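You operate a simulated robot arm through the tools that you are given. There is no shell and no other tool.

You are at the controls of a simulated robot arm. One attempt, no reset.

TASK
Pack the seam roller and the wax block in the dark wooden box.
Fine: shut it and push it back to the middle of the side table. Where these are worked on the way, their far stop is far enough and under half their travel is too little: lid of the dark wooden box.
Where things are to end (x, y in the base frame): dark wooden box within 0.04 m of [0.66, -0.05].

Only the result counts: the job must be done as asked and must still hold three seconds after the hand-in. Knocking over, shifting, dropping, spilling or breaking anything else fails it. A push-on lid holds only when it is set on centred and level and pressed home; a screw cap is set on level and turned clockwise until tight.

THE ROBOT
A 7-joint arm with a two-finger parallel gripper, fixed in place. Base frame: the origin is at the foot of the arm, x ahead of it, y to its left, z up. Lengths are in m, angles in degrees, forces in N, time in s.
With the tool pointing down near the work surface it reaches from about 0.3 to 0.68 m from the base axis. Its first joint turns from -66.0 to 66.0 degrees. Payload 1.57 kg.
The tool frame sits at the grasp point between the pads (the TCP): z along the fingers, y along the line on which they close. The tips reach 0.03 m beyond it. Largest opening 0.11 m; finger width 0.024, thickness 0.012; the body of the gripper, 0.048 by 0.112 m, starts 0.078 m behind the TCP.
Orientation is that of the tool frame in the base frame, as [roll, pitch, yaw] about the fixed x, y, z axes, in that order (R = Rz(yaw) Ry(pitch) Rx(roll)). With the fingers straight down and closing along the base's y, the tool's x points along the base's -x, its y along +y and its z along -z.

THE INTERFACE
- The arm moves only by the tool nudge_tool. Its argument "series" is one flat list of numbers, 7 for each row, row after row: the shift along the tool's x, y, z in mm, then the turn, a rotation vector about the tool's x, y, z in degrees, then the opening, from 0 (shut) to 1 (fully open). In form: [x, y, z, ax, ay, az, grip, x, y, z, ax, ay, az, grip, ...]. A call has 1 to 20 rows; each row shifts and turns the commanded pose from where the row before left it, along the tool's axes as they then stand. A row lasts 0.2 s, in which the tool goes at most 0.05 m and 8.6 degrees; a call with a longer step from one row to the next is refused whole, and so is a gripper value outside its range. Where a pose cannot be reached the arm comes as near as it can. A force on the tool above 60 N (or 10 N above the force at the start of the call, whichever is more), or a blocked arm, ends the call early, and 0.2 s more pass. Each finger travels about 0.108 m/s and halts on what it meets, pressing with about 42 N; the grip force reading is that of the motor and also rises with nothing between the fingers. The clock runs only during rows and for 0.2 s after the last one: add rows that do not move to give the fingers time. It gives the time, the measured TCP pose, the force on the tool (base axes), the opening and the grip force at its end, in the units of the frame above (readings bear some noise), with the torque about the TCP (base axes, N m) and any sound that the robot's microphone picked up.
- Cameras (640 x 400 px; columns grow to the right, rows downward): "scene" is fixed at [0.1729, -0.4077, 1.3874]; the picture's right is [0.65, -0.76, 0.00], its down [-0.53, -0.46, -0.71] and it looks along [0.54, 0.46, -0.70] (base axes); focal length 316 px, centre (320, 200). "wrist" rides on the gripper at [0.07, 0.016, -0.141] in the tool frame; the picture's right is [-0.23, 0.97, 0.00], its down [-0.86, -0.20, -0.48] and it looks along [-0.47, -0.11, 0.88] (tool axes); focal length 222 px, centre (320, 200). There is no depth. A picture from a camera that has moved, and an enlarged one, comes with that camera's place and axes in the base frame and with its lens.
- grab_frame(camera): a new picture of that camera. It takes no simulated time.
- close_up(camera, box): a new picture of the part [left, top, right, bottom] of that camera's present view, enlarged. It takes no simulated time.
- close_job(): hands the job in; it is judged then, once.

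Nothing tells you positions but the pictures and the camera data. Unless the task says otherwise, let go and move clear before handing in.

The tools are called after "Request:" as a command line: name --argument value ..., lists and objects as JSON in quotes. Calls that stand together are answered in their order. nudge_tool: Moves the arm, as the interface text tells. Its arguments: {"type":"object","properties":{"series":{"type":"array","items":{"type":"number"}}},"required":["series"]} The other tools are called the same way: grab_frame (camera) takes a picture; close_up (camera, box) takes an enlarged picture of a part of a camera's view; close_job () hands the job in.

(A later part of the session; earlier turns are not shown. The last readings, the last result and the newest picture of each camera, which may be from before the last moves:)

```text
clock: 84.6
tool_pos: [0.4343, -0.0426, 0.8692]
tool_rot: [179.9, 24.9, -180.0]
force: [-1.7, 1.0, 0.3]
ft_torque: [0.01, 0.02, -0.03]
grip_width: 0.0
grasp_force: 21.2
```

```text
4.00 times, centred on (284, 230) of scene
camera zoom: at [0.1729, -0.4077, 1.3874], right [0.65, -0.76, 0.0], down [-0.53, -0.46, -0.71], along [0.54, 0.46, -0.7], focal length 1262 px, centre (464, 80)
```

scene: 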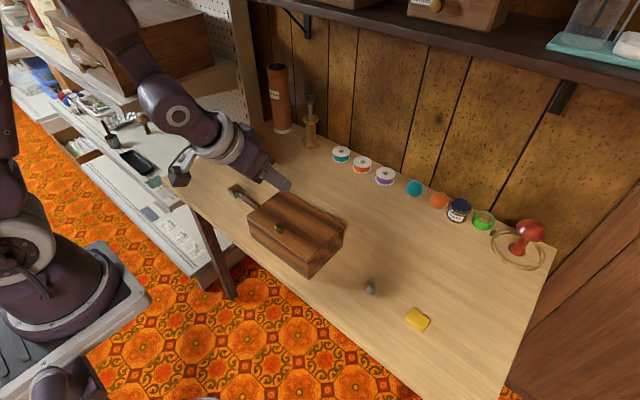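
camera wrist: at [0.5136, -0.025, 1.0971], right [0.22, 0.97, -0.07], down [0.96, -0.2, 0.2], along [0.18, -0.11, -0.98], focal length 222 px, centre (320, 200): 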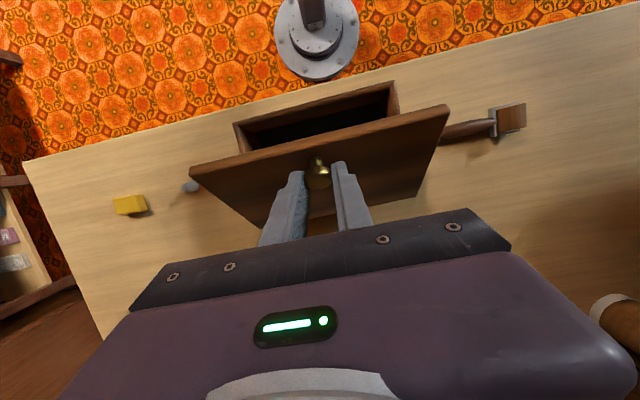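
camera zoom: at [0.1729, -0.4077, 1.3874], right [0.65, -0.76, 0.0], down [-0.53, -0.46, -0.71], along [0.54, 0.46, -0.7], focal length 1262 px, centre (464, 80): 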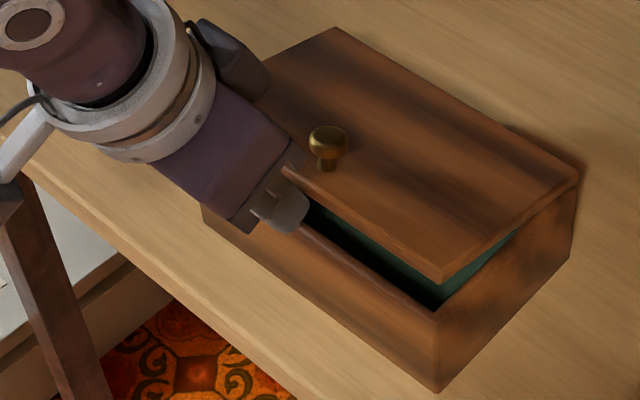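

The lid is about 15° open on the fingertips. I'll dip slightly while pushing forward so the tips pass under the lid's lower edge.

Request:
nudge_tool --series '[-3.0, 0, 3.3, 0, 0, 0, 0, -5.4, 0, 2.5, 0, 0, 0, 0, 0, 0, 0, 0, 0, 0, 0]'

Request:
close_up --camera "wrist" --box '[220, 80, 420, 205]'

Request:
close_up --camera "scene" --box '[220, 180, 348, 280]'

```text
clock: 85.4
tool_pos: [0.4451, -0.0429, 0.8678]
tool_rot: [180.0, 24.8, -180.0]
force: [-1.6, 0.4, -0.4]
ft_torque: [-0.03, 0.03, 0.0]
grip_width: 0.0
grasp_force: 20.8
```

```text
3.20 times, centred on (320, 142) of wrist
camera zoom: at [0.3206, -0.0276, 0.9667], right [0.21, 0.97, 0.1], down [0.57, -0.2, 0.79], along [0.79, -0.11, -0.6], focal length 711 px, centre (320, 384)
```

zoom: 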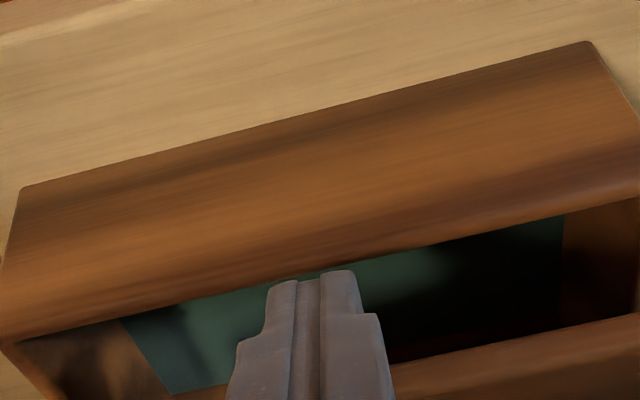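

```text
4.00 times, centred on (284, 230) of scene
camera zoom: at [0.1729, -0.4077, 1.3874], right [0.65, -0.76, 0.0], down [-0.53, -0.46, -0.71], along [0.54, 0.46, -0.7], focal length 1262 px, centre (464, 80)
```

zoom: 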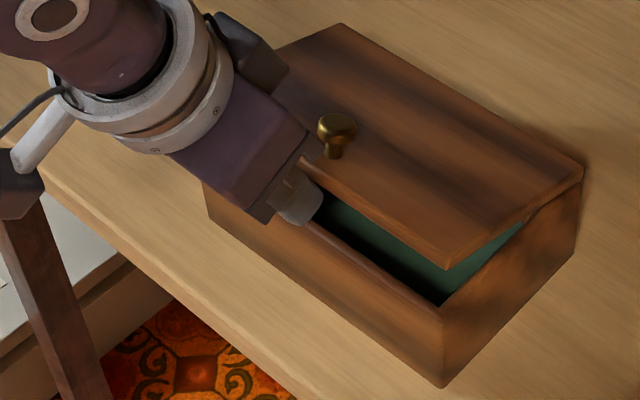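

The tips are now under the lid edge and hold it. I'll push up and forward along the opening arc.

Request:
nudge_tool --series '[-5.05, 0, -4.1, 0, 0, 0, 0, -5.05, 0, -4.1, 0, 0, 0, 0, -5.05, 0, -4.1, 0, 0, 0, 0, -5.05, 0, -4.1, 0, 0, 0, 0, 0, 0, 0, 0, 0, 0, 0]'

Request:
close_up --camera "scene" --box '[220, 170, 348, 270]'

Request:
nudge_tool --series '[-6.1, 0, -2.67, 0, 0, 0, 0, -6.1, 0, -2.67, 0, 0, 0, 0, -6.1, 0, -2.67, 0, 0, 0, 0, 0, 0, 0, 0, 0, 0, 0]'

Request:
close_up --camera "scene" --box '[220, 170, 348, 270]'

```text
clock: 86.6
tool_pos: [0.455, -0.0431, 0.8904]
tool_rot: [-180.0, 24.8, -180.0]
force: [-1.0, -0.3, -0.3]
ft_torque: [-0.03, 0.02, -0.01]
grip_width: 0.0
grasp_force: 22.2
```

```text
4.00 times, centred on (284, 220) of scene
camera zoom: at [0.1729, -0.4077, 1.3874], right [0.65, -0.76, 0.0], down [-0.53, -0.46, -0.71], along [0.54, 0.46, -0.7], focal length 1262 px, centre (464, 120)
```

zoom: 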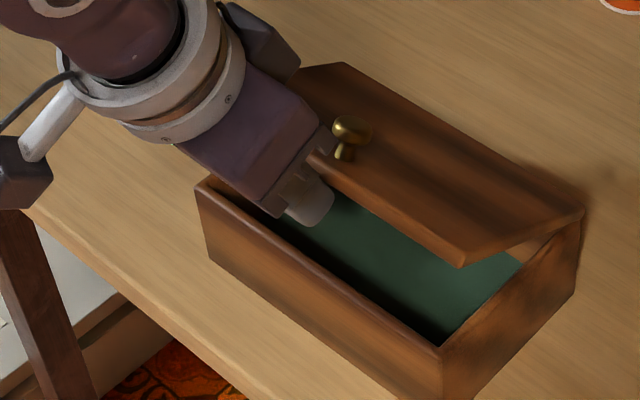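

```text
clock: 87.6
tool_pos: [0.4687, -0.0424, 0.9067]
tool_rot: [-180.0, 24.9, -180.0]
force: [-0.6, 0.3, 0.1]
ft_torque: [0.0, 0.0, -0.02]
grip_width: 0.0002
grasp_force: 20.9
```

```text
4.00 times, centred on (284, 220) of scene
camera zoom: at [0.1729, -0.4077, 1.3874], right [0.65, -0.76, 0.0], down [-0.53, -0.46, -0.71], along [0.54, 0.46, -0.7], focal length 1262 px, centre (464, 120)
```

zoom: 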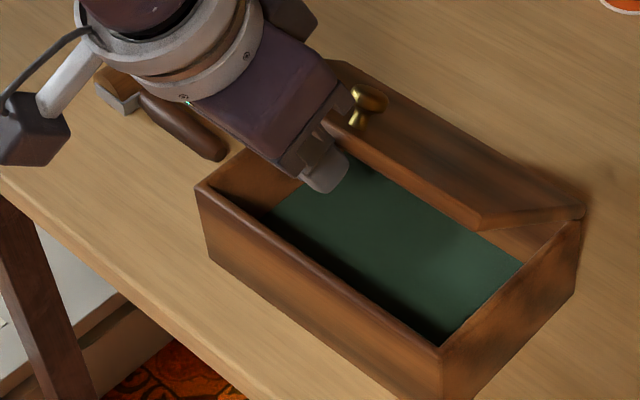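

Excellent: the lid is over 40° and the box is steady. Continuing.

Request:
nudge_tool --series '[-6.1, 0, -2.67, 0, 0, 0, 0, -6.1, 0, -2.67, 0, 0, 0, 0, -6.6, 0, -0.9, 0, 0, 0, 0, -6.6, 0, -0.9, 0, 0, 0, 0, -6.6, 0, -0.9, 0, 0, 0, 0, 0, 0, 0, 0, 0, 0, 0]'

Request:
close_up --camera "scene" --box '[220, 160, 348, 260]'

```text
clock: 89.0
tool_pos: [0.4948, -0.0434, 0.9268]
tool_rot: [180.0, 24.8, 180.0]
force: [-0.4, 0.2, 0.5]
ft_torque: [0.02, -0.01, 0.0]
grip_width: 0.0001
grasp_force: 21.5
```

```text
4.00 times, centred on (284, 210) of scene
camera zoom: at [0.1729, -0.4077, 1.3874], right [0.65, -0.76, 0.0], down [-0.53, -0.46, -0.71], along [0.54, 0.46, -0.7], focal length 1262 px, centre (464, 160)
```

zoom: 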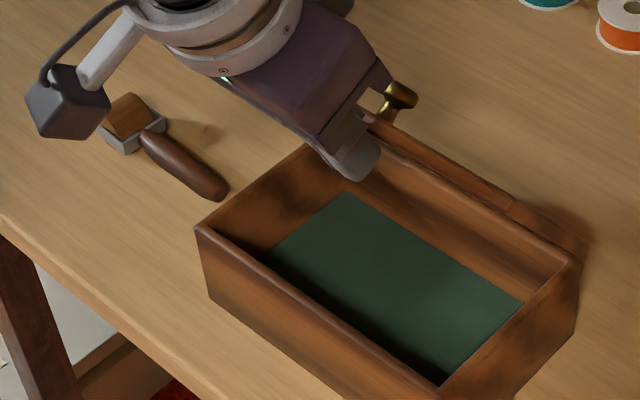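

About 60° now. I'll push on while turning the tool toward vertical.

Request:
nudge_tool --series '[-7.2, 0, 4.68, 0, 2.5, 0, 0, -7.39, 0, 4.36, 0, 2.5, 0, 0, -7.58, 0, 4.04, 0, 2.5, 0, 0, -7.75, 0, 3.7, 0, 2.5, 0, 0, 0, 0, 0, 0, 0, 0, 0]'

Request:
close_up --camera "scene" --box '[220, 150, 348, 250]'

```text
clock: 90.2
tool_pos: [0.5273, -0.0428, 0.922]
tool_rot: [180.0, 14.9, 180.0]
force: [-5.5, 1.1, 9.1]
ft_torque: [0.04, -0.17, 0.07]
grip_width: 0.0001
grasp_force: 20.8
```

```text
4.00 times, centred on (284, 200) of scene
camera zoom: at [0.1727, -0.4077, 1.3874], right [0.65, -0.76, 0.0], down [-0.53, -0.46, -0.71], along [0.54, 0.46, -0.7], focal length 1262 px, centre (464, 200)
```

zoom: 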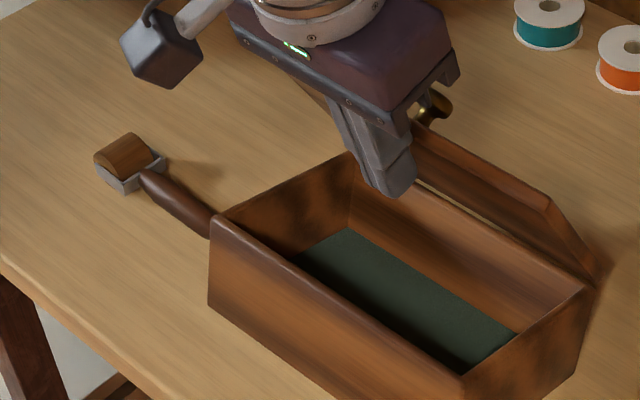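

The reaction rose, with the tool being pushed up and back, and the box looks slightly tipped back. I'll look closely before going on.

Request:
close_up --camera "scene" --box '[230, 160, 380, 270]'

Request:
grab_frame --camera "wrist"

Request:
grab_frame --camera "scene"

```text
3.64 times, centred on (305, 215) of scene
camera zoom: at [0.1727, -0.4077, 1.3874], right [0.65, -0.76, 0.0], down [-0.53, -0.46, -0.71], along [0.54, 0.46, -0.7], focal length 1147 px, centre (374, 146)
```

zoom: 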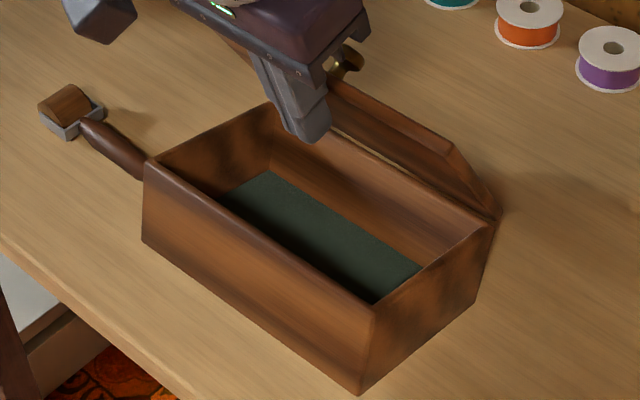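

```text
taken
camera wrist: at [0.4236, -0.0271, 1.0412], right [0.22, 0.97, 0.06], down [0.7, -0.2, 0.68], along [0.68, -0.11, -0.73], focal length 222 px, centre (320, 200)
```

wrist: 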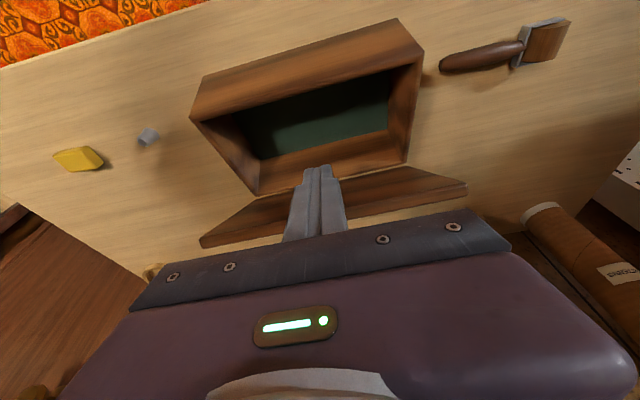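

```text
taken
```

scene: 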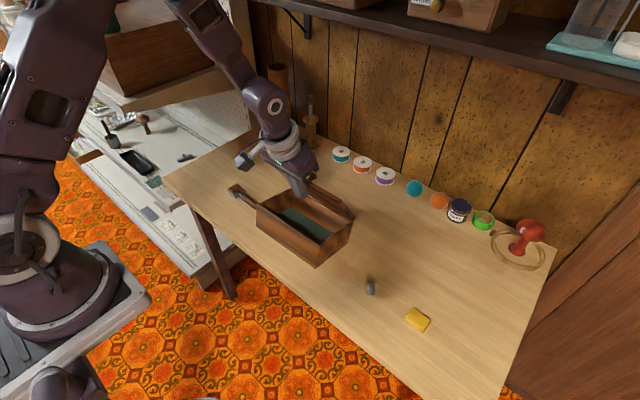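

The fingers are jamming down along the lid by friction, because my path went down while the lid edge still needs to rise. I'll relieve upward first, then continue level.

Request:
nudge_tool --series '[-0.8, 0, -2.9, 0, 0, 0, 0, -0.8, 0, -2.9, 0, 0, 0, 0, -0.8, 0, -2.9, 0, 0, 0, 0, 0, 0, 0, 0, 0, 0, 0]'

Request:
close_up --camera "scene" --box '[230, 160, 380, 270]'

```text
clock: 91.2
tool_pos: [0.5286, -0.0425, 0.9317]
tool_rot: [180.0, 14.9, -179.9]
force: [-7.9, 2.6, 19.9]
ft_torque: [0.06, -0.28, 0.02]
grip_width: 0.0
grasp_force: 21.7
```

```text
3.64 times, centred on (305, 215) of scene
camera zoom: at [0.1724, -0.4077, 1.3875], right [0.65, -0.76, 0.0], down [-0.53, -0.46, -0.71], along [0.54, 0.46, -0.7], focal length 1147 px, centre (374, 146)
```

zoom: 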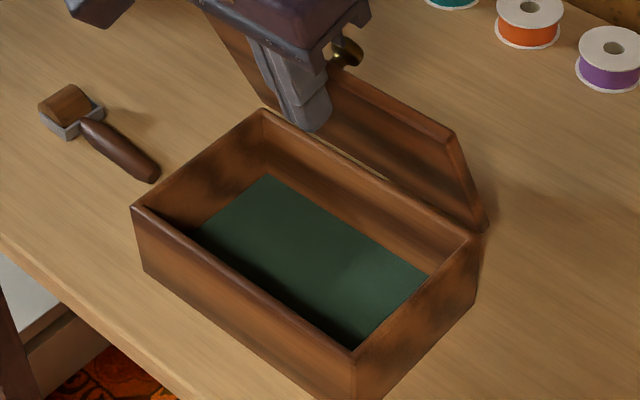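

Request:
close_up --camera "wrist" --box '[180, 90, 500, 290]'

Request:
close_up --camera "scene" --box '[280, 140, 360, 200]'

```text
2.00 times, centred on (340, 190) of wrist
camera zoom: at [0.4236, -0.0272, 1.0507], right [0.22, 0.97, 0.06], down [0.7, -0.2, 0.68], along [0.68, -0.11, -0.73], focal length 444 px, centre (280, 220)
```

zoom: 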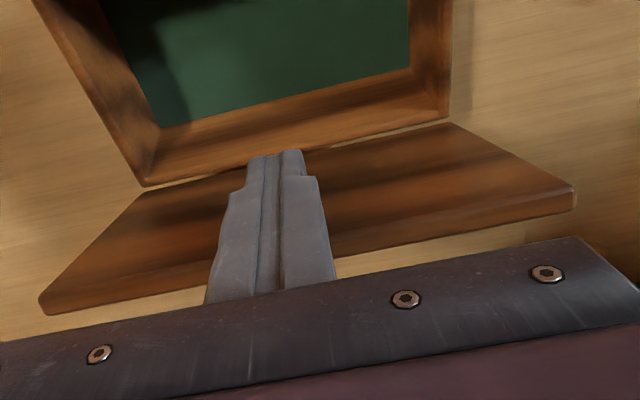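

```text
6.67 times, centred on (320, 170) of scene
camera zoom: at [0.1724, -0.4077, 1.3875], right [0.65, -0.76, 0.0], down [-0.53, -0.46, -0.71], along [0.54, 0.46, -0.7], focal length 2104 px, centre (320, 400)
```

zoom: 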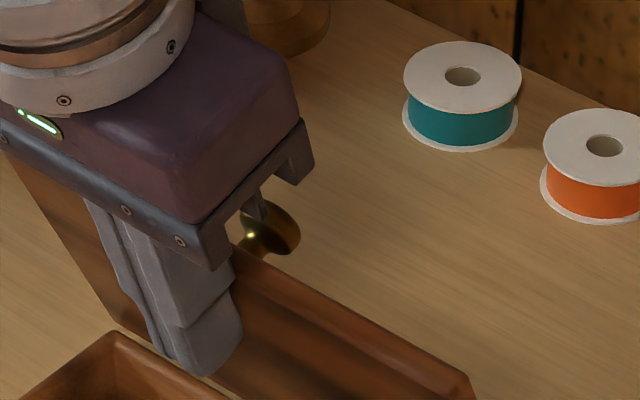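

The lid's free edge seems to be catching under the step on the fingers, so the contact is too far up the finger. I'll back off slightly and raise, so the lid rests on the fingertip section.

Request:
nudge_tool --series '[1.9, 0, -4.4, 0, 0, 0, 0, 0, 0, 0, 0, 0, 0, 0]'

Request:
nudge_tool --series '[0, 0, -4, 0, 0, 0, 0, 0, 0, 0, 0, 0, 0, 0]'

Request:
close_up --camera "scene" --box '[230, 150, 380, 260]'

```text
clock: 91.8
tool_pos: [0.5252, -0.0422, 0.935]
tool_rot: [-180.0, 14.8, -180.0]
force: [-0.5, 0.7, -0.1]
ft_torque: [0.02, 0.0, 0.01]
grip_width: 0.0001
grasp_force: 20.9
```

```text
clock: 92.4
tool_pos: [0.5245, -0.043, 0.9391]
tool_rot: [-179.9, 15.0, -180.0]
force: [-0.6, -0.4, 0.0]
ft_torque: [-0.03, 0.02, 0.02]
grip_width: 0.0
grasp_force: 21.3
```

```text
3.64 times, centred on (305, 205) of scene
camera zoom: at [0.1729, -0.4077, 1.3874], right [0.65, -0.76, 0.0], down [-0.53, -0.46, -0.71], along [0.54, 0.46, -0.7], focal length 1147 px, centre (374, 182)
```

zoom: 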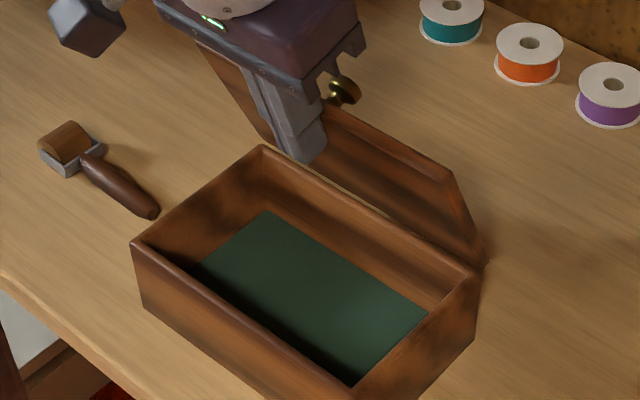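

The jam is released and the lid leans lightly on the fingers. I'll raise a bit more so the contact is near the tips, then push forward.

Request:
nudge_tool --series '[-1.9, 0, -7.0, 0, 0, 0, 0, -1.9, 0, -7.0, 0, 0, 0, 0, 0, 0, 0, 0, 0, 0, 0]'

Request:
nudge_tool --series '[-6.1, 0, 1.0, 0, 2.5, 0, 0, -6.1, 0, 0.9, 0, 2.5, 0, 0, 0, 0, 0, 0, 0, 0, 0]'

Request:
close_up --camera "scene" --box '[230, 150, 380, 260]'

```text
clock: 93.2
tool_pos: [0.5241, -0.0436, 0.9534]
tool_rot: [-180.0, 14.9, 179.9]
force: [-0.3, 0.2, 0.8]
ft_torque: [0.01, 0.04, 0.03]
grip_width: 0.0001
grasp_force: 21.4
```

```text
clock: 94.0
tool_pos: [0.5362, -0.0429, 0.953]
tool_rot: [180.0, 9.8, -179.9]
force: [-0.8, 0.4, 0.0]
ft_torque: [-0.03, -0.01, 0.04]
grip_width: 0.0
grasp_force: 21.4
```

```text
3.64 times, centred on (305, 205) of scene
camera zoom: at [0.1729, -0.4077, 1.3874], right [0.65, -0.76, 0.0], down [-0.53, -0.46, -0.71], along [0.54, 0.46, -0.7], focal length 1147 px, centre (374, 182)
```

zoom: 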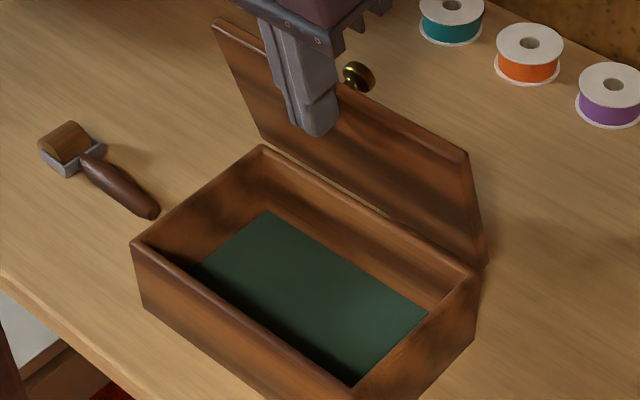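

Working well, at about 72°. I'll keep pushing forward past vertical.

Request:
nudge_tool --series '[-5.9, 0, 1.0, 0, 2.5, 0, 0, -5.95, 0, 0.8, 0, 2.5, 0, 0, -6, 0, 0.5, 0, 2.5, 0, 0, -6, 0, 0.3, 0, 2.5, 0, 0, 0, 0, 0, 0, 0, 0, 0]'

Request:
close_up --camera "scene" --box '[230, 150, 380, 260]'

```text
clock: 95.2
tool_pos: [0.5601, -0.0426, 0.9548]
tool_rot: [180.0, -0.2, 180.0]
force: [0.2, -0.3, 0.8]
ft_torque: [0.03, 0.01, 0.02]
grip_width: 0.0
grasp_force: 21.2
```

```text
3.64 times, centred on (305, 205) of scene
camera zoom: at [0.1729, -0.4077, 1.3874], right [0.65, -0.76, 0.0], down [-0.53, -0.46, -0.71], along [0.54, 0.46, -0.7], focal length 1147 px, centre (374, 182)
```

zoom: 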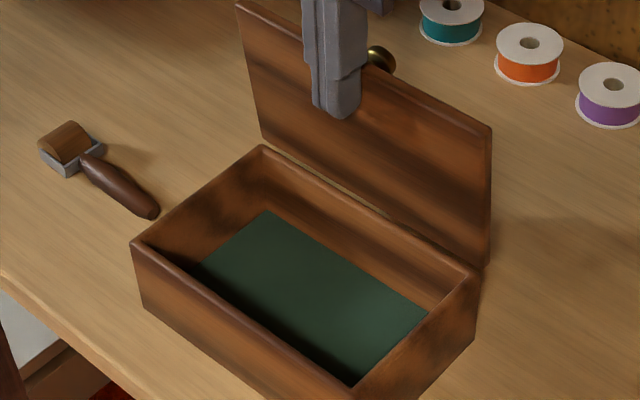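

Nearly vertical. A bit further.

Request:
nudge_tool --series '[-6, 0, 0, 0, 0, 0, 0, -6, 0, 0, 0, 0, 0, 0, -6, 0, 0, 0, 0, 0, 0, 0, 0, 0, 0, 0, 0, 0]'

Request:
close_up --camera "scene" --box '[230, 150, 380, 260]'

```text
clock: 96.2
tool_pos: [0.578, -0.0425, 0.9537]
tool_rot: [-180.0, -0.1, -180.0]
force: [-0.6, 1.0, -0.4]
ft_torque: [0.01, 0.03, -0.01]
grip_width: 0.0001
grasp_force: 21.5
```

```text
3.64 times, centred on (305, 205) of scene
camera zoom: at [0.1729, -0.4077, 1.3874], right [0.65, -0.76, 0.0], down [-0.53, -0.46, -0.71], along [0.54, 0.46, -0.7], focal length 1147 px, centre (374, 182)
```

zoom: 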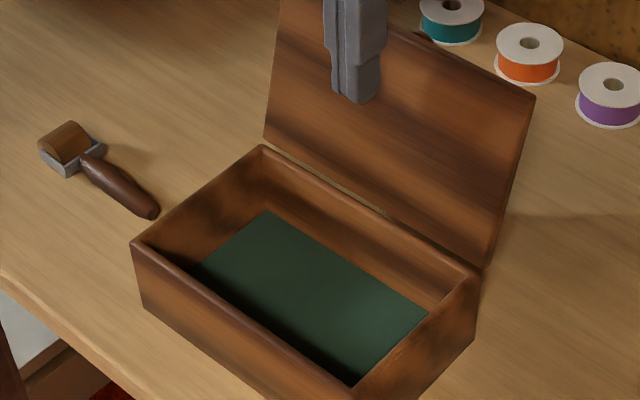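

The lid has passed vertical and rests open at its stop (about 115°). Next is the seam roller, lying along y at about (0.523, 0.114–0.24). I'll rise, yaw 90° so the fingers close across its handle, and move above it.

Request:
nudge_tool --series '[0, 0, -30, 0, 0, 0, 0, 0, 0, -30, 0, 0, 0, 0, 0, 0, 0, 0, 0, 8.2, 0.2, 0, 0, 0, 0, 0, 8.2, 0.4, 0, 0, 0, 0, 0, 8.2, 0.4, 0, 0, 0, 0, 0, 8.2, 0.4, 0, 0, 0, 0, 0, 8.2, 0.4, 0, 0, 0, 0, 0, 8.2, 0.4, 0, 0, 0, 0, 0, 8.2, 0.4, 0, 0, 0, 0, 0, 8.2, 0.4, 0, 0, 0, 0, 0, 8.2, 0.4, 0, 0, 0, 0, 0, 8.2, 0.4, 0, 0, 0, 0, 0, 8, 0.4, 0, 0, 0, 0, 0, 0, 0.4]'

Request:
nudge_tool --series '[45, -11, 0, 0, 0, 0, 0.4, 45, -11, 0, 0, 0, 0, 0.4, 45, -11, 0, 0, 0, 0, 0.4, 45, -11, 10, 0, 0, 0, 0.4, 45, -11, 20, 0, 0, 0, 0.4, 0, 0, 20, 0, 0, 0, 0.4, 0, 0, 0, 0, 0, 0, 0.4]'

Request:
grab_frame --camera "scene"

Request:
grab_frame --camera "wrist"

```text
clock: 99.2
tool_pos: [0.5792, -0.0428, 1.0134]
tool_rot: [-179.9, -0.1, 89.9]
force: [-1.4, -0.6, 0.1]
ft_torque: [0.01, -0.01, -0.03]
grip_width: 0.0438
grasp_force: 0.1
```

```text
refused: row 5 steps farther than a row can; nothing moved
```

```text
taken
```

scene: 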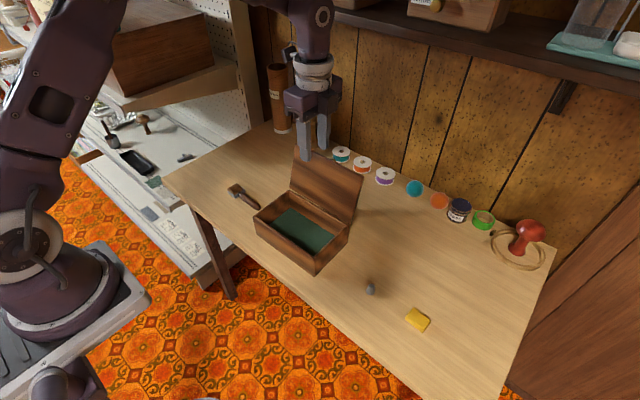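

```text
taken
camera wrist: at [0.5948, 0.026, 1.1559], right [0.97, -0.23, 0.0], down [-0.2, -0.85, 0.48], along [-0.11, -0.47, -0.88], focal length 222 px, centre (320, 200)
```

wrist: 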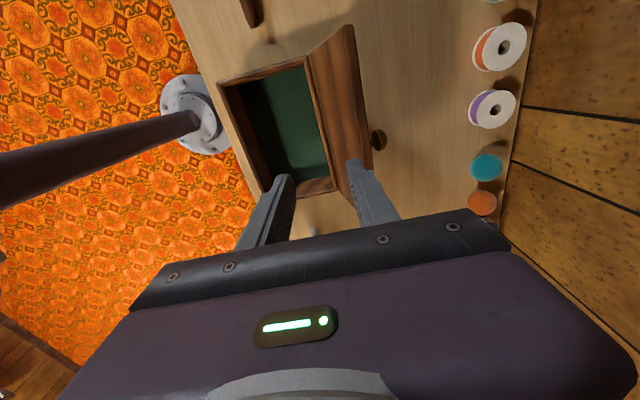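

The lid stands open by itself. Moving above the roller now, with smaller steps.

Request:
nudge_tool --series '[40, -9, 0, 0, 0, 0, 0.4, 40, -9, 0, 0, 0, 0, 0.4, 40, -9, 0, 0, 0, 0, 0.4, 40, -9, 0, 0, 0, 0, 0.4, 40, -10, 15, 0, 0, 0, 0.4, 26, -10, 35, 0, 0, 0, 0.4, 0, 0, 40, 0, 0, 0, 0.4, 0, 0, 0, 0, 0, 0, 0.4]'

Request:
grab_frame --camera "scene"

Request:
grab_frame --camera "wrist"

Request:
close_up --camera "scene" --box '[215, 160, 295, 220]'

```text
clock: 101.0
tool_pos: [0.5233, 0.1822, 0.9242]
tool_rot: [-179.9, 0.1, 89.9]
force: [0.0, -0.4, 0.4]
ft_torque: [0.02, -0.01, 0.03]
grip_width: 0.044
grasp_force: 0.1
```

```text
taken
```

scene: 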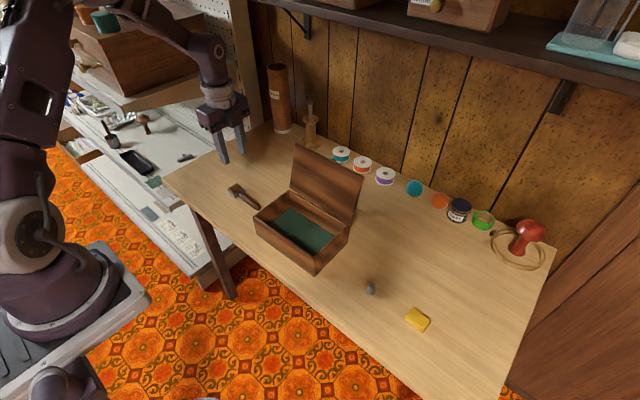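

```text
taken
camera wrist: at [0.5385, 0.2513, 1.066], right [0.97, -0.23, 0.0], down [-0.2, -0.86, 0.48], along [-0.11, -0.47, -0.88], focal length 222 px, centre (320, 200)
```

wrist: 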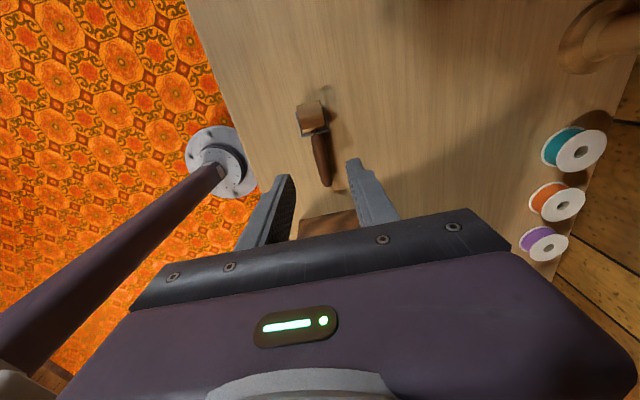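

```text
6.67 times, centred on (255, 190) of scene
camera zoom: at [0.1729, -0.4077, 1.3874], right [0.65, -0.76, 0.0], down [-0.53, -0.46, -0.71], along [0.54, 0.46, -0.7], focal length 2104 px, centre (753, 267)
```

zoom: 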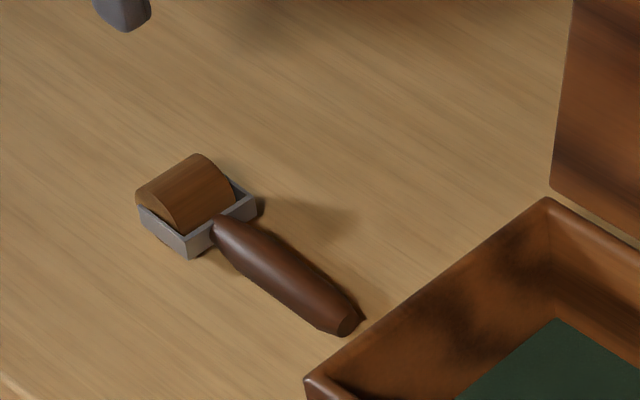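

Request:
close_up --camera "wrist" --box '[270, 85, 382, 215]'

```text
3.08 times, centred on (326, 150) of wrist
camera zoom: at [0.5385, 0.2513, 1.066], right [0.97, -0.23, 0.0], down [-0.2, -0.86, 0.48], along [-0.11, -0.47, -0.88], focal length 684 px, centre (302, 354)
```

zoom: 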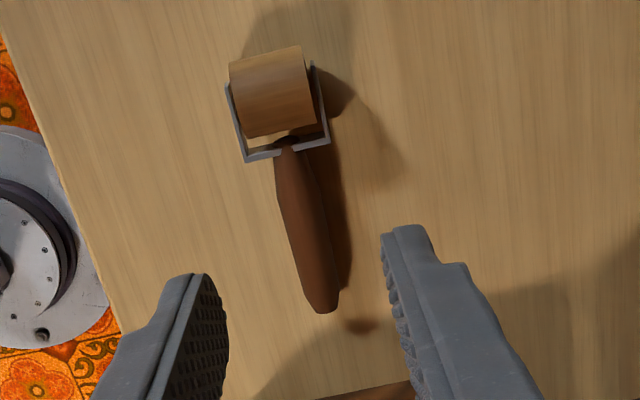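

The roller lies at x≈0.52, with its handle from y≈0.11 to 0.19. I'll come down over the handle near the yoke.

Request:
nudge_tool --series '[-5, -2, 35, 0, 0, 0, 0.4, -5, -1.5, 35, 0, 0, 0, 0.4, 0, 0, 35, 0, 0, 0, 0.4, 0, 0, 20, 0, 0, 0, 0.4, 0, 0, 10, 0, 0, 0, 0.4, 0, 0, 0, 0, 0, 0, 0.4]'

Request:
close_up --camera "wrist" --box '[240, 85, 400, 215]'

Request:
close_up --camera "scene" --box '[215, 160, 295, 220]'

```text
clock: 102.4
tool_pos: [0.5187, 0.1733, 0.7896]
tool_rot: [-179.9, 0.1, 90.0]
force: [0.3, 0.1, -0.4]
ft_torque: [-0.02, -0.04, -0.01]
grip_width: 0.0441
grasp_force: 0.0
```

```text
3.08 times, centred on (320, 150) of wrist
camera zoom: at [0.5345, 0.2421, 0.931], right [0.97, -0.23, 0.0], down [-0.2, -0.86, 0.48], along [-0.11, -0.47, -0.88], focal length 684 px, centre (320, 354)
```

zoom: 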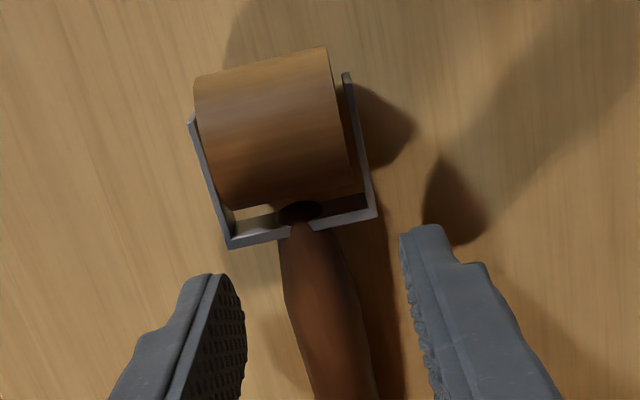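

```text
6.67 times, centred on (255, 190) of scene
camera zoom: at [0.1729, -0.4077, 1.3874], right [0.65, -0.76, 0.0], down [-0.53, -0.46, -0.71], along [0.54, 0.46, -0.7], focal length 2104 px, centre (753, 267)
```

zoom: 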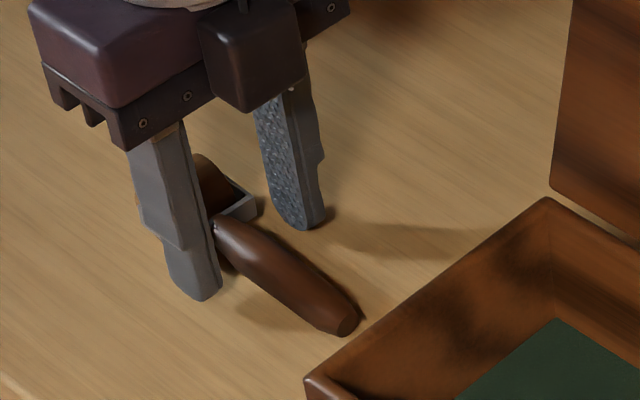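

The handle is between the fingers. I'll shift slightly away from the yoke and lower to the table.

Request:
nudge_tool --series '[-4, 1, 5, 0, 0, 0, 0.4, 0, 0, 5, 0, 0, 0, 0.4, 0, 0, 3, 0, 0, 0, 0.4, 0, 0, 0, 0, 0, 0, 0.4]'

Request:
nudge_tool --series '[0, 0, 0, 0, 0, 0, 0.3, 0, 0, 0, 0, 0, 0, 0.2, 0, 0, 0, 0, 0, 0, 0.1, 0, 0, 0, 0, 0, 0, 0.05, 0, 0, 0, 0, 0, 0, 0.05]'

Request:
close_up --camera "wrist" --box '[240, 85, 400, 215]'

```text
clock: 103.2
tool_pos: [0.5206, 0.1695, 0.7799]
tool_rot: [-180.0, -0.1, 90.1]
force: [-1.2, -1.6, 10.0]
ft_torque: [-0.17, 0.03, -0.06]
grip_width: 0.0414
grasp_force: 0.0
stopped in row 4: the force on the tool passed its limit at 67 N (the readings are from after the stop); the commanded pose is now the measured one
```

```text
clock: 104.4
tool_pos: [0.5197, 0.1704, 0.7797]
tool_rot: [-180.0, -0.1, 90.1]
force: [-3.0, 3.1, 27.3]
ft_torque: [-0.16, 0.17, 0.02]
grip_width: 0.0186
grasp_force: 32.8
```

```text
3.08 times, centred on (320, 150) of wrist
camera zoom: at [0.5363, 0.2386, 0.9218], right [0.97, -0.23, 0.0], down [-0.2, -0.86, 0.48], along [-0.11, -0.46, -0.88], focal length 684 px, centre (320, 354)
```

zoom: 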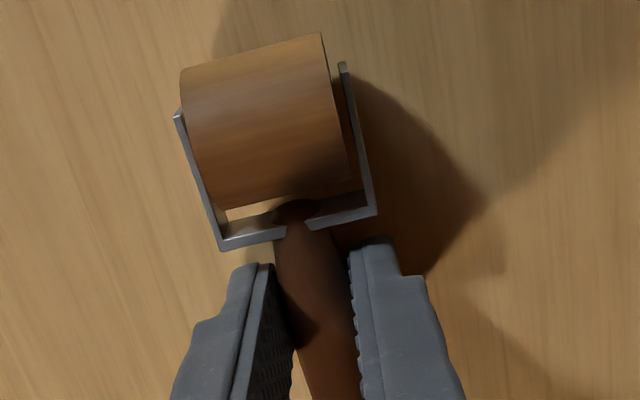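

The table top is at about z 0.75, and the handle is gripped (18.6 mm). I'll lift gently and check.

Request:
nudge_tool --series '[0, 0, -5, 0, 0, 0, 0.05, 0, 0, -15, 0, 0, 0, 0.05, 0, 0, -20, 0, 0, 0, 0.05, 0, 0, 0, 0, 0, 0, 0.05]'

Request:
close_up --camera "scene" --box '[205, 140, 301, 210]'

```text
clock: 105.4
tool_pos: [0.5208, 0.1684, 0.8194]
tool_rot: [-179.9, -0.2, 89.9]
force: [-0.1, 0.6, -0.9]
ft_torque: [-0.04, -0.02, 0.0]
grip_width: 0.0184
grasp_force: 33.0
```

```text
5.71 times, centred on (253, 175) of scene
camera zoom: at [0.1729, -0.4077, 1.3874], right [0.65, -0.76, 0.0], down [-0.53, -0.46, -0.71], along [0.54, 0.46, -0.7], focal length 1803 px, centre (703, 343)
```

zoom: 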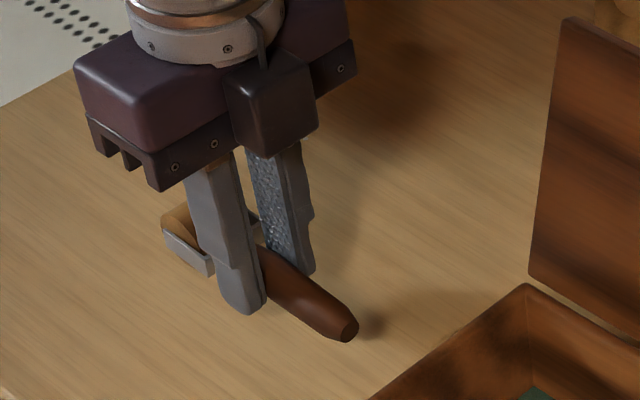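

Holding it. I'll lift clear of the rim and carry it over the open box.

Request:
nudge_tool --series '[0, 0, -30, 0, 0, 0, 0.05, 0, 0, -35, 0, 0, 0, 0.05, 0, 0, -35, 0, 0, 0, 0.05, -36, -1, 0, 0, 0, 0, 0.05, -36, -1, 0, 0, 0, 0, 0.05, -36, -2, 0, 0, 0, 0, 0.05, -36, -2, 0, 0, 0, 0, 0.05, -36, -1, 0, 0, 0, 0, 0.05, -34, 0, 0, 0, 0, 0, 0.05, 0, 0, 0, 0, 0, 0, 0.05]'

Request:
close_up --camera "scene" --box '[230, 120, 390, 280]'

Request:
grab_frame --camera "wrist"

```text
clock: 107.6
tool_pos: [0.5142, -0.044, 0.9204]
tool_rot: [-179.9, -0.1, 90.0]
force: [-0.5, -0.8, -0.3]
ft_torque: [-0.03, 0.01, 0.03]
grip_width: 0.0187
grasp_force: 32.5
```

```text
2.50 times, centred on (310, 200) of scene
camera zoom: at [0.1729, -0.4078, 1.3874], right [0.65, -0.76, 0.0], down [-0.53, -0.46, -0.71], along [0.54, 0.46, -0.7], focal length 789 px, centre (345, 200)
```

zoom: 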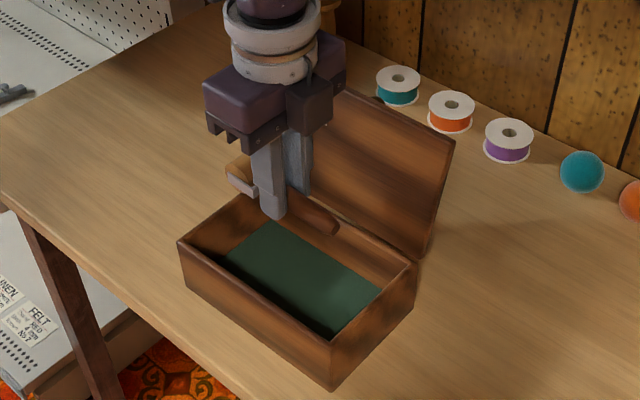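

```text
taken
camera wrist: at [0.5295, 0.0245, 1.0616], right [0.97, -0.23, 0.0], down [-0.2, -0.86, 0.48], along [-0.11, -0.46, -0.88], focal length 222 px, centre (320, 200)
```

wrist: 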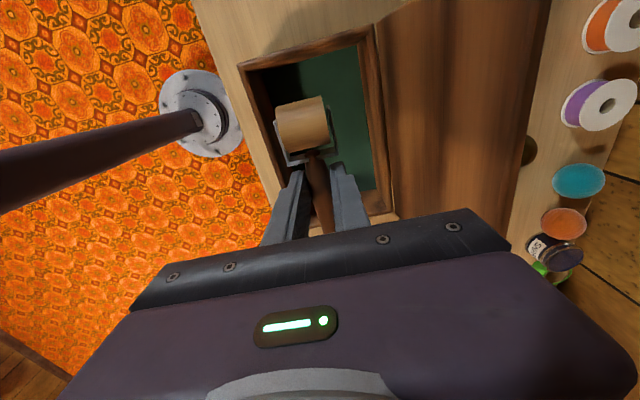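

Lined up over the box. I'll lower in stages.

Request:
nudge_tool --series '[0, 0, 30, 0, 0, 0, 0.05, 0, 0, 30, 0, 0, 0, 0.05, 0, 0, 0, 0, 0, 0, 0.05]'

Request:
close_up --camera "wrist" --box '[210, 20, 450, 220]'

Request:
close_up --camera "scene" --box '[240, 150, 370, 280]'

```text
clock: 108.4
tool_pos: [0.5149, -0.0441, 0.8605]
tool_rot: [-179.9, -0.1, 90.0]
force: [-0.4, 0.5, -1.6]
ft_torque: [-0.02, 0.02, -0.03]
grip_width: 0.0183
grasp_force: 33.0
```

```text
2.00 times, centred on (330, 120) of wrist
camera zoom: at [0.53, 0.0244, 1.0018], right [0.97, -0.23, 0.0], down [-0.2, -0.86, 0.48], along [-0.11, -0.46, -0.88], focal length 444 px, centre (300, 360)
```

zoom: 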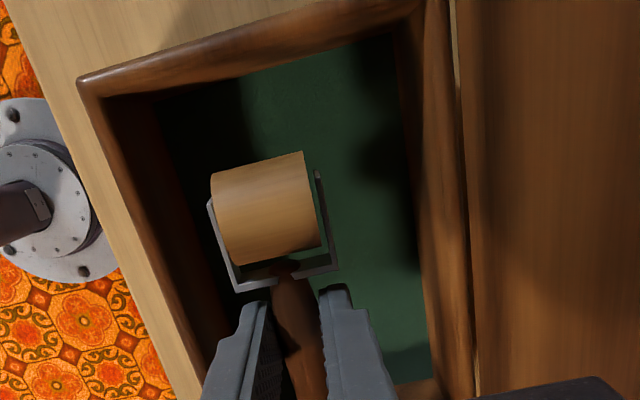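

```text
3.08 times, centred on (305, 215) of scene
camera zoom: at [0.1729, -0.4077, 1.3874], right [0.65, -0.76, 0.0], down [-0.53, -0.46, -0.71], along [0.54, 0.46, -0.7], focal length 971 px, centre (366, 154)
```

zoom: 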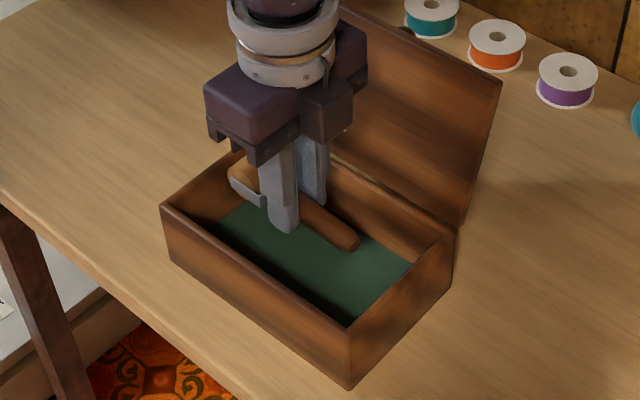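

Good clearance all round. Lowering to the felt.

Request:
nudge_tool --series '[0, 0, 25, 0, 0, 0, 0.05, 0, 0, 25, 0, 0, 0, 0.05, 0, 0, 8, 0, 0, 0, 0.05, 0, 0, 0, 0, 0, 0, 0.05]'

Request:
nudge_tool --series '[0, 0, 3, 0, 0, 0, 0.05, 0, 0, 0, 0, 0, 0, 0.05]'

Request:
nudge_tool --series '[0, 0, 3, 0, 0, 0, 0.05, 0, 0, 0, 0, 0, 0, 0.05]'

```text
clock: 109.4
tool_pos: [0.5147, -0.044, 0.8031]
tool_rot: [-180.0, -0.1, 89.9]
force: [0.4, -0.4, 0.3]
ft_torque: [0.0, 0.01, 0.0]
grip_width: 0.0186
grasp_force: 32.7
```

```text
clock: 110.0
tool_pos: [0.5145, -0.043, 0.7984]
tool_rot: [179.9, 0.0, 90.0]
force: [0.4, 0.2, -0.1]
ft_torque: [0.05, -0.01, 0.01]
grip_width: 0.0183
grasp_force: 32.7
```

```text
clock: 110.6
tool_pos: [0.5133, -0.0438, 0.7955]
tool_rot: [-179.9, -0.1, 90.1]
force: [0.5, 0.4, -0.5]
ft_torque: [-0.01, 0.01, 0.0]
grip_width: 0.0184
grasp_force: 32.7
```

Request:
nudge_tool --series '[0, 0, 3, 0, 0, 0, 0.05, 0, 0, 0, 0, 0, 0, 0.05]'

Request:
nudge_tool --series '[0, 0, 2, 0, 0, 0, 0.05, 0, 0, 0, 0, 0, 0, 0.05]'

Request:
close_up --camera "scene" --box '[240, 170, 350, 270]'

```text
clock: 111.2
tool_pos: [0.5145, -0.0447, 0.7929]
tool_rot: [-180.0, -0.1, 90.0]
force: [0.6, 0.0, -1.3]
ft_torque: [0.01, -0.03, -0.01]
grip_width: 0.0189
grasp_force: 32.4
```

```text
clock: 111.8
tool_pos: [0.5133, -0.0448, 0.79]
tool_rot: [-179.9, -0.1, 90.1]
force: [0.2, -0.6, -0.4]
ft_torque: [0.04, 0.0, 0.0]
grip_width: 0.0184
grasp_force: 32.5
```

```text
4.00 times, centred on (295, 220) of scene
camera zoom: at [0.1729, -0.4077, 1.3874], right [0.65, -0.76, 0.0], down [-0.53, -0.46, -0.71], along [0.54, 0.46, -0.7], focal length 1262 px, centre (420, 120)
```

zoom: 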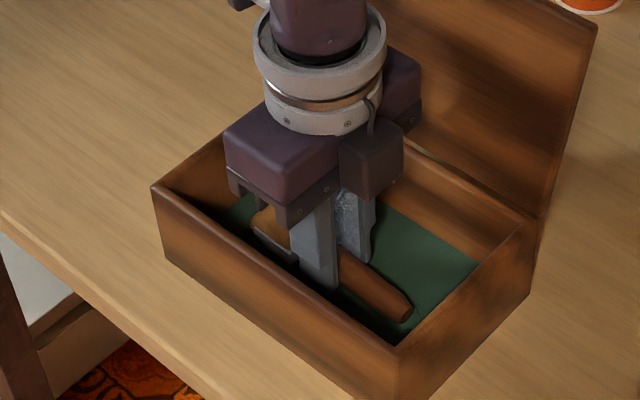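

Request:
nudge_tool --series '[0, 0, 2, 0, 0, 0, 0.05, 0, 0, 0, 0, 0, 0, 0.05]'

Request:
nudge_tool --series '[0, 0, 1.5, 0, 0, 0, 0.05, 0, 0, 0, 0, 0, 0, 0.05]'

```text
clock: 112.4
tool_pos: [0.5135, -0.0453, 0.7893]
tool_rot: [-179.9, -0.1, 90.1]
force: [0.0, 0.0, -1.2]
ft_torque: [0.01, -0.01, -0.01]
grip_width: 0.0187
grasp_force: 32.9
```

```text
clock: 113.0
tool_pos: [0.5146, -0.0446, 0.7881]
tool_rot: [-180.0, -0.1, 90.0]
force: [-7.2, 1.5, 38.4]
ft_torque: [-0.02, 0.27, -0.07]
grip_width: 0.0185
grasp_force: 32.6
```

It's on the floor of the box. I'll release and lift away.

Request:
nudge_tool --series '[0, 0, -1.5, 0, 0, 0, 0.05, 0, 0, 0, 0, 0, 0, 0.2, 0, 0, 0, 0, 0, 0, 0.35, 0, 0, 0, 0, 0, 0, 0.35, 0, 0, -20, 0, 0, 0, 0.35, 0, 0, -30, 0, 0, 0, 0.35, 0, 0, -40, 0, 0, 0, 0.35, 0, 0, -40, 0, 0, 0, 0.35, 0, 0, 0, 0, 0, 0, 0.35]'

Request:
grab_frame --camera "scene"

Request:
close_up --camera "scene" --box '[240, 150, 370, 280]'

Request:
grab_frame --camera "wrist"

```text
clock: 115.0
tool_pos: [0.5141, -0.0445, 0.9196]
tool_rot: [-179.9, 0.0, 90.1]
force: [0.6, -0.6, -1.5]
ft_torque: [0.02, -0.05, -0.01]
grip_width: 0.0386
grasp_force: 0.0
```

```text
taken
```

scene: 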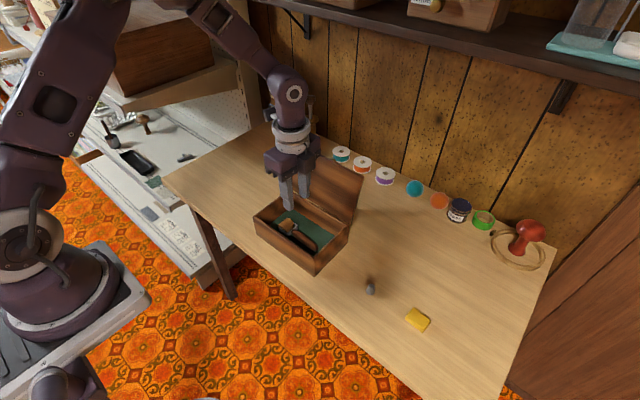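

```text
3.08 times, centred on (305, 215) of scene
camera zoom: at [0.1729, -0.4077, 1.3874], right [0.65, -0.76, 0.0], down [-0.53, -0.46, -0.71], along [0.54, 0.46, -0.7], focal length 971 px, centre (366, 154)
```

zoom: 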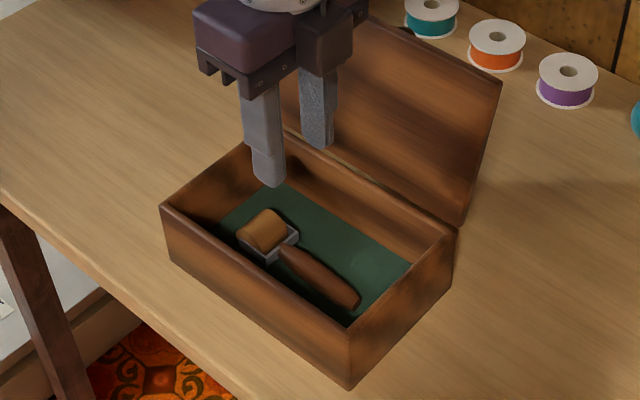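

```text
taken
camera wrist: at [0.53, 0.0238, 1.0604], right [0.97, -0.23, 0.0], down [-0.2, -0.86, 0.48], along [-0.11, -0.47, -0.88], focal length 222 px, centre (320, 200)
```

wrist: 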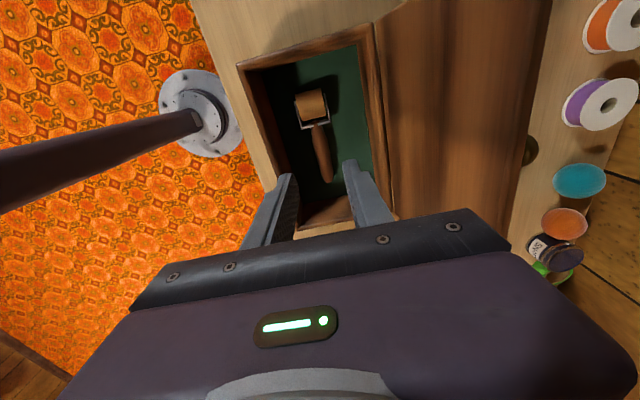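

The roller is in the box. Next the wax block near (0.52, -0.37). I'll raise, turn the tool back so it closes along y, and move over it.

Request:
nudge_tool --series '[0, 0, -35, 0, 0, 0, 0.6, 0, 0, -35, 0, 0, 0, 0.6, 0, 0, 0, 0, 0, -8.2, 0.7, 0, 0, 0, 0, 0, -8.2, 0.7, 0, 0, 0, 0, 0, -8.2, 0.7, 0, 0, 0, 0, 0, -8.2, 0.7, 0, 0, 0, 0, 0, -8.2, 0.7, 0, 0, 0, 0, 0, -8.2, 0.7, 0, 0, 0, 0, 0, -8.2, 0.7, 0, 0, 0, 0, 0, -8.2, 0.7, 0, 0, 0, 0, 0, -8.2, 0.7, 0, 0, 0, 0, 0, -8.2, 0.7, 0, 0, 0, 0, 0, -8, 0.7, 0, 0, 0, 0, 0, 0, 0.7]'

Request:
nudge_tool --series '[0, -40, 0, 0, 0, 0, 0.7, 0, -40, 0, 0, 0, 0, 0.7, 0, -40, 0, 0, 0, 0, 0.7, 0, -40, 0, 0, 0, 0, 0.7, 0, -40, 0, 0, 0, 0, 0.7, 0, -40, 0, 0, 0, 0, 0.7, 0, -40, 0, 0, 0, 0, 0.7, 0, -40, 0, 0, 0, 0, 0.7, 0, -8, 30, 0, 0, 0, 0.7, 0, 0, 40, 0, 0, 0, 0.7, 0, 0, 0, 0, 0, 0, 0.7]'

Request:
grab_frame --camera "wrist"

Request:
grab_frame --camera "scene"

```text
clock: 118.0
tool_pos: [0.5145, -0.044, 0.9876]
tool_rot: [179.9, 0.1, -179.9]
force: [0.3, 0.1, 0.9]
ft_torque: [0.0, -0.03, 0.01]
grip_width: 0.0769
grasp_force: 0.1
```

```text
clock: 120.4
tool_pos: [0.5148, -0.3717, 0.917]
tool_rot: [179.9, -0.1, -179.9]
force: [0.0, -0.1, 0.4]
ft_torque: [0.02, 0.04, -0.02]
grip_width: 0.0769
grasp_force: 0.1
```

```text
taken
camera wrist: at [0.4432, -0.3566, 1.0593], right [0.23, 0.97, 0.0], down [0.86, -0.2, 0.48], along [0.47, -0.11, -0.88], focal length 222 px, centre (320, 200)
```

wrist: 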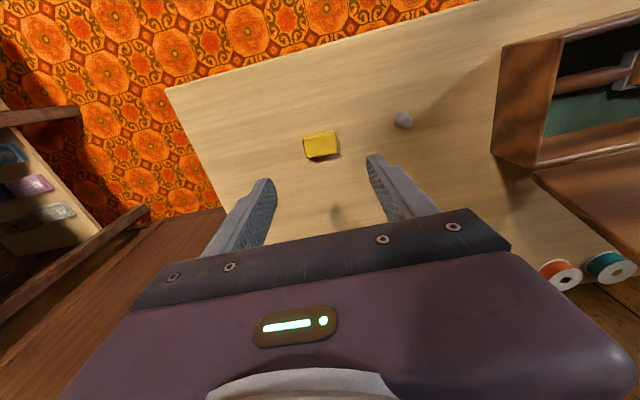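

```text
taken
```

scene: 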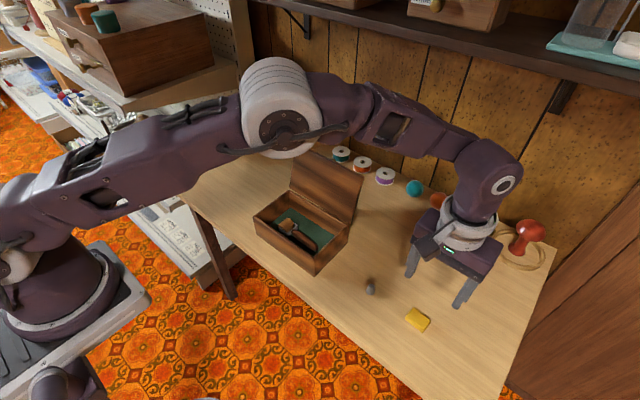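

Request:
close_up --camera "wrist" --box '[270, 105, 366, 165]'

Request:
close_up --camera "scene" --box '[390, 290, 454, 340]'

```text
6.67 times, centred on (318, 135) of wrist
camera zoom: at [0.4432, -0.3566, 1.0593], right [0.23, 0.97, 0.0], down [0.86, -0.2, 0.48], along [0.47, -0.11, -0.88], focal length 1481 px, centre (333, 633)
```

zoom: 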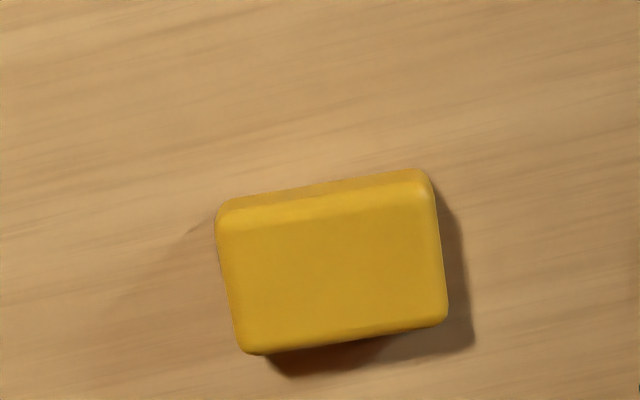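

```text
8.00 times, centred on (422, 315) of scene
camera zoom: at [0.1729, -0.4078, 1.3874], right [0.65, -0.76, 0.0], down [-0.53, -0.46, -0.71], along [0.54, 0.46, -0.7], focal length 2524 px, centre (-496, -720)
```

zoom: 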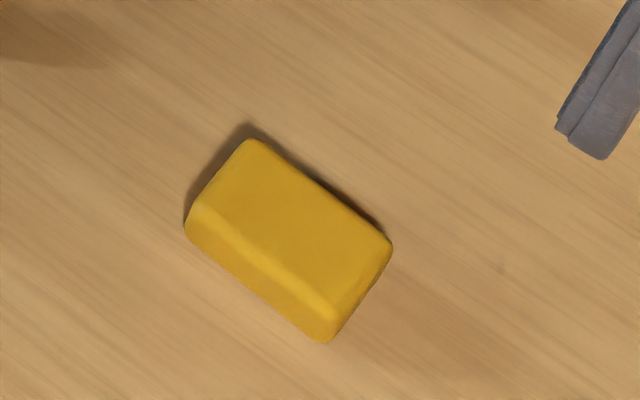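

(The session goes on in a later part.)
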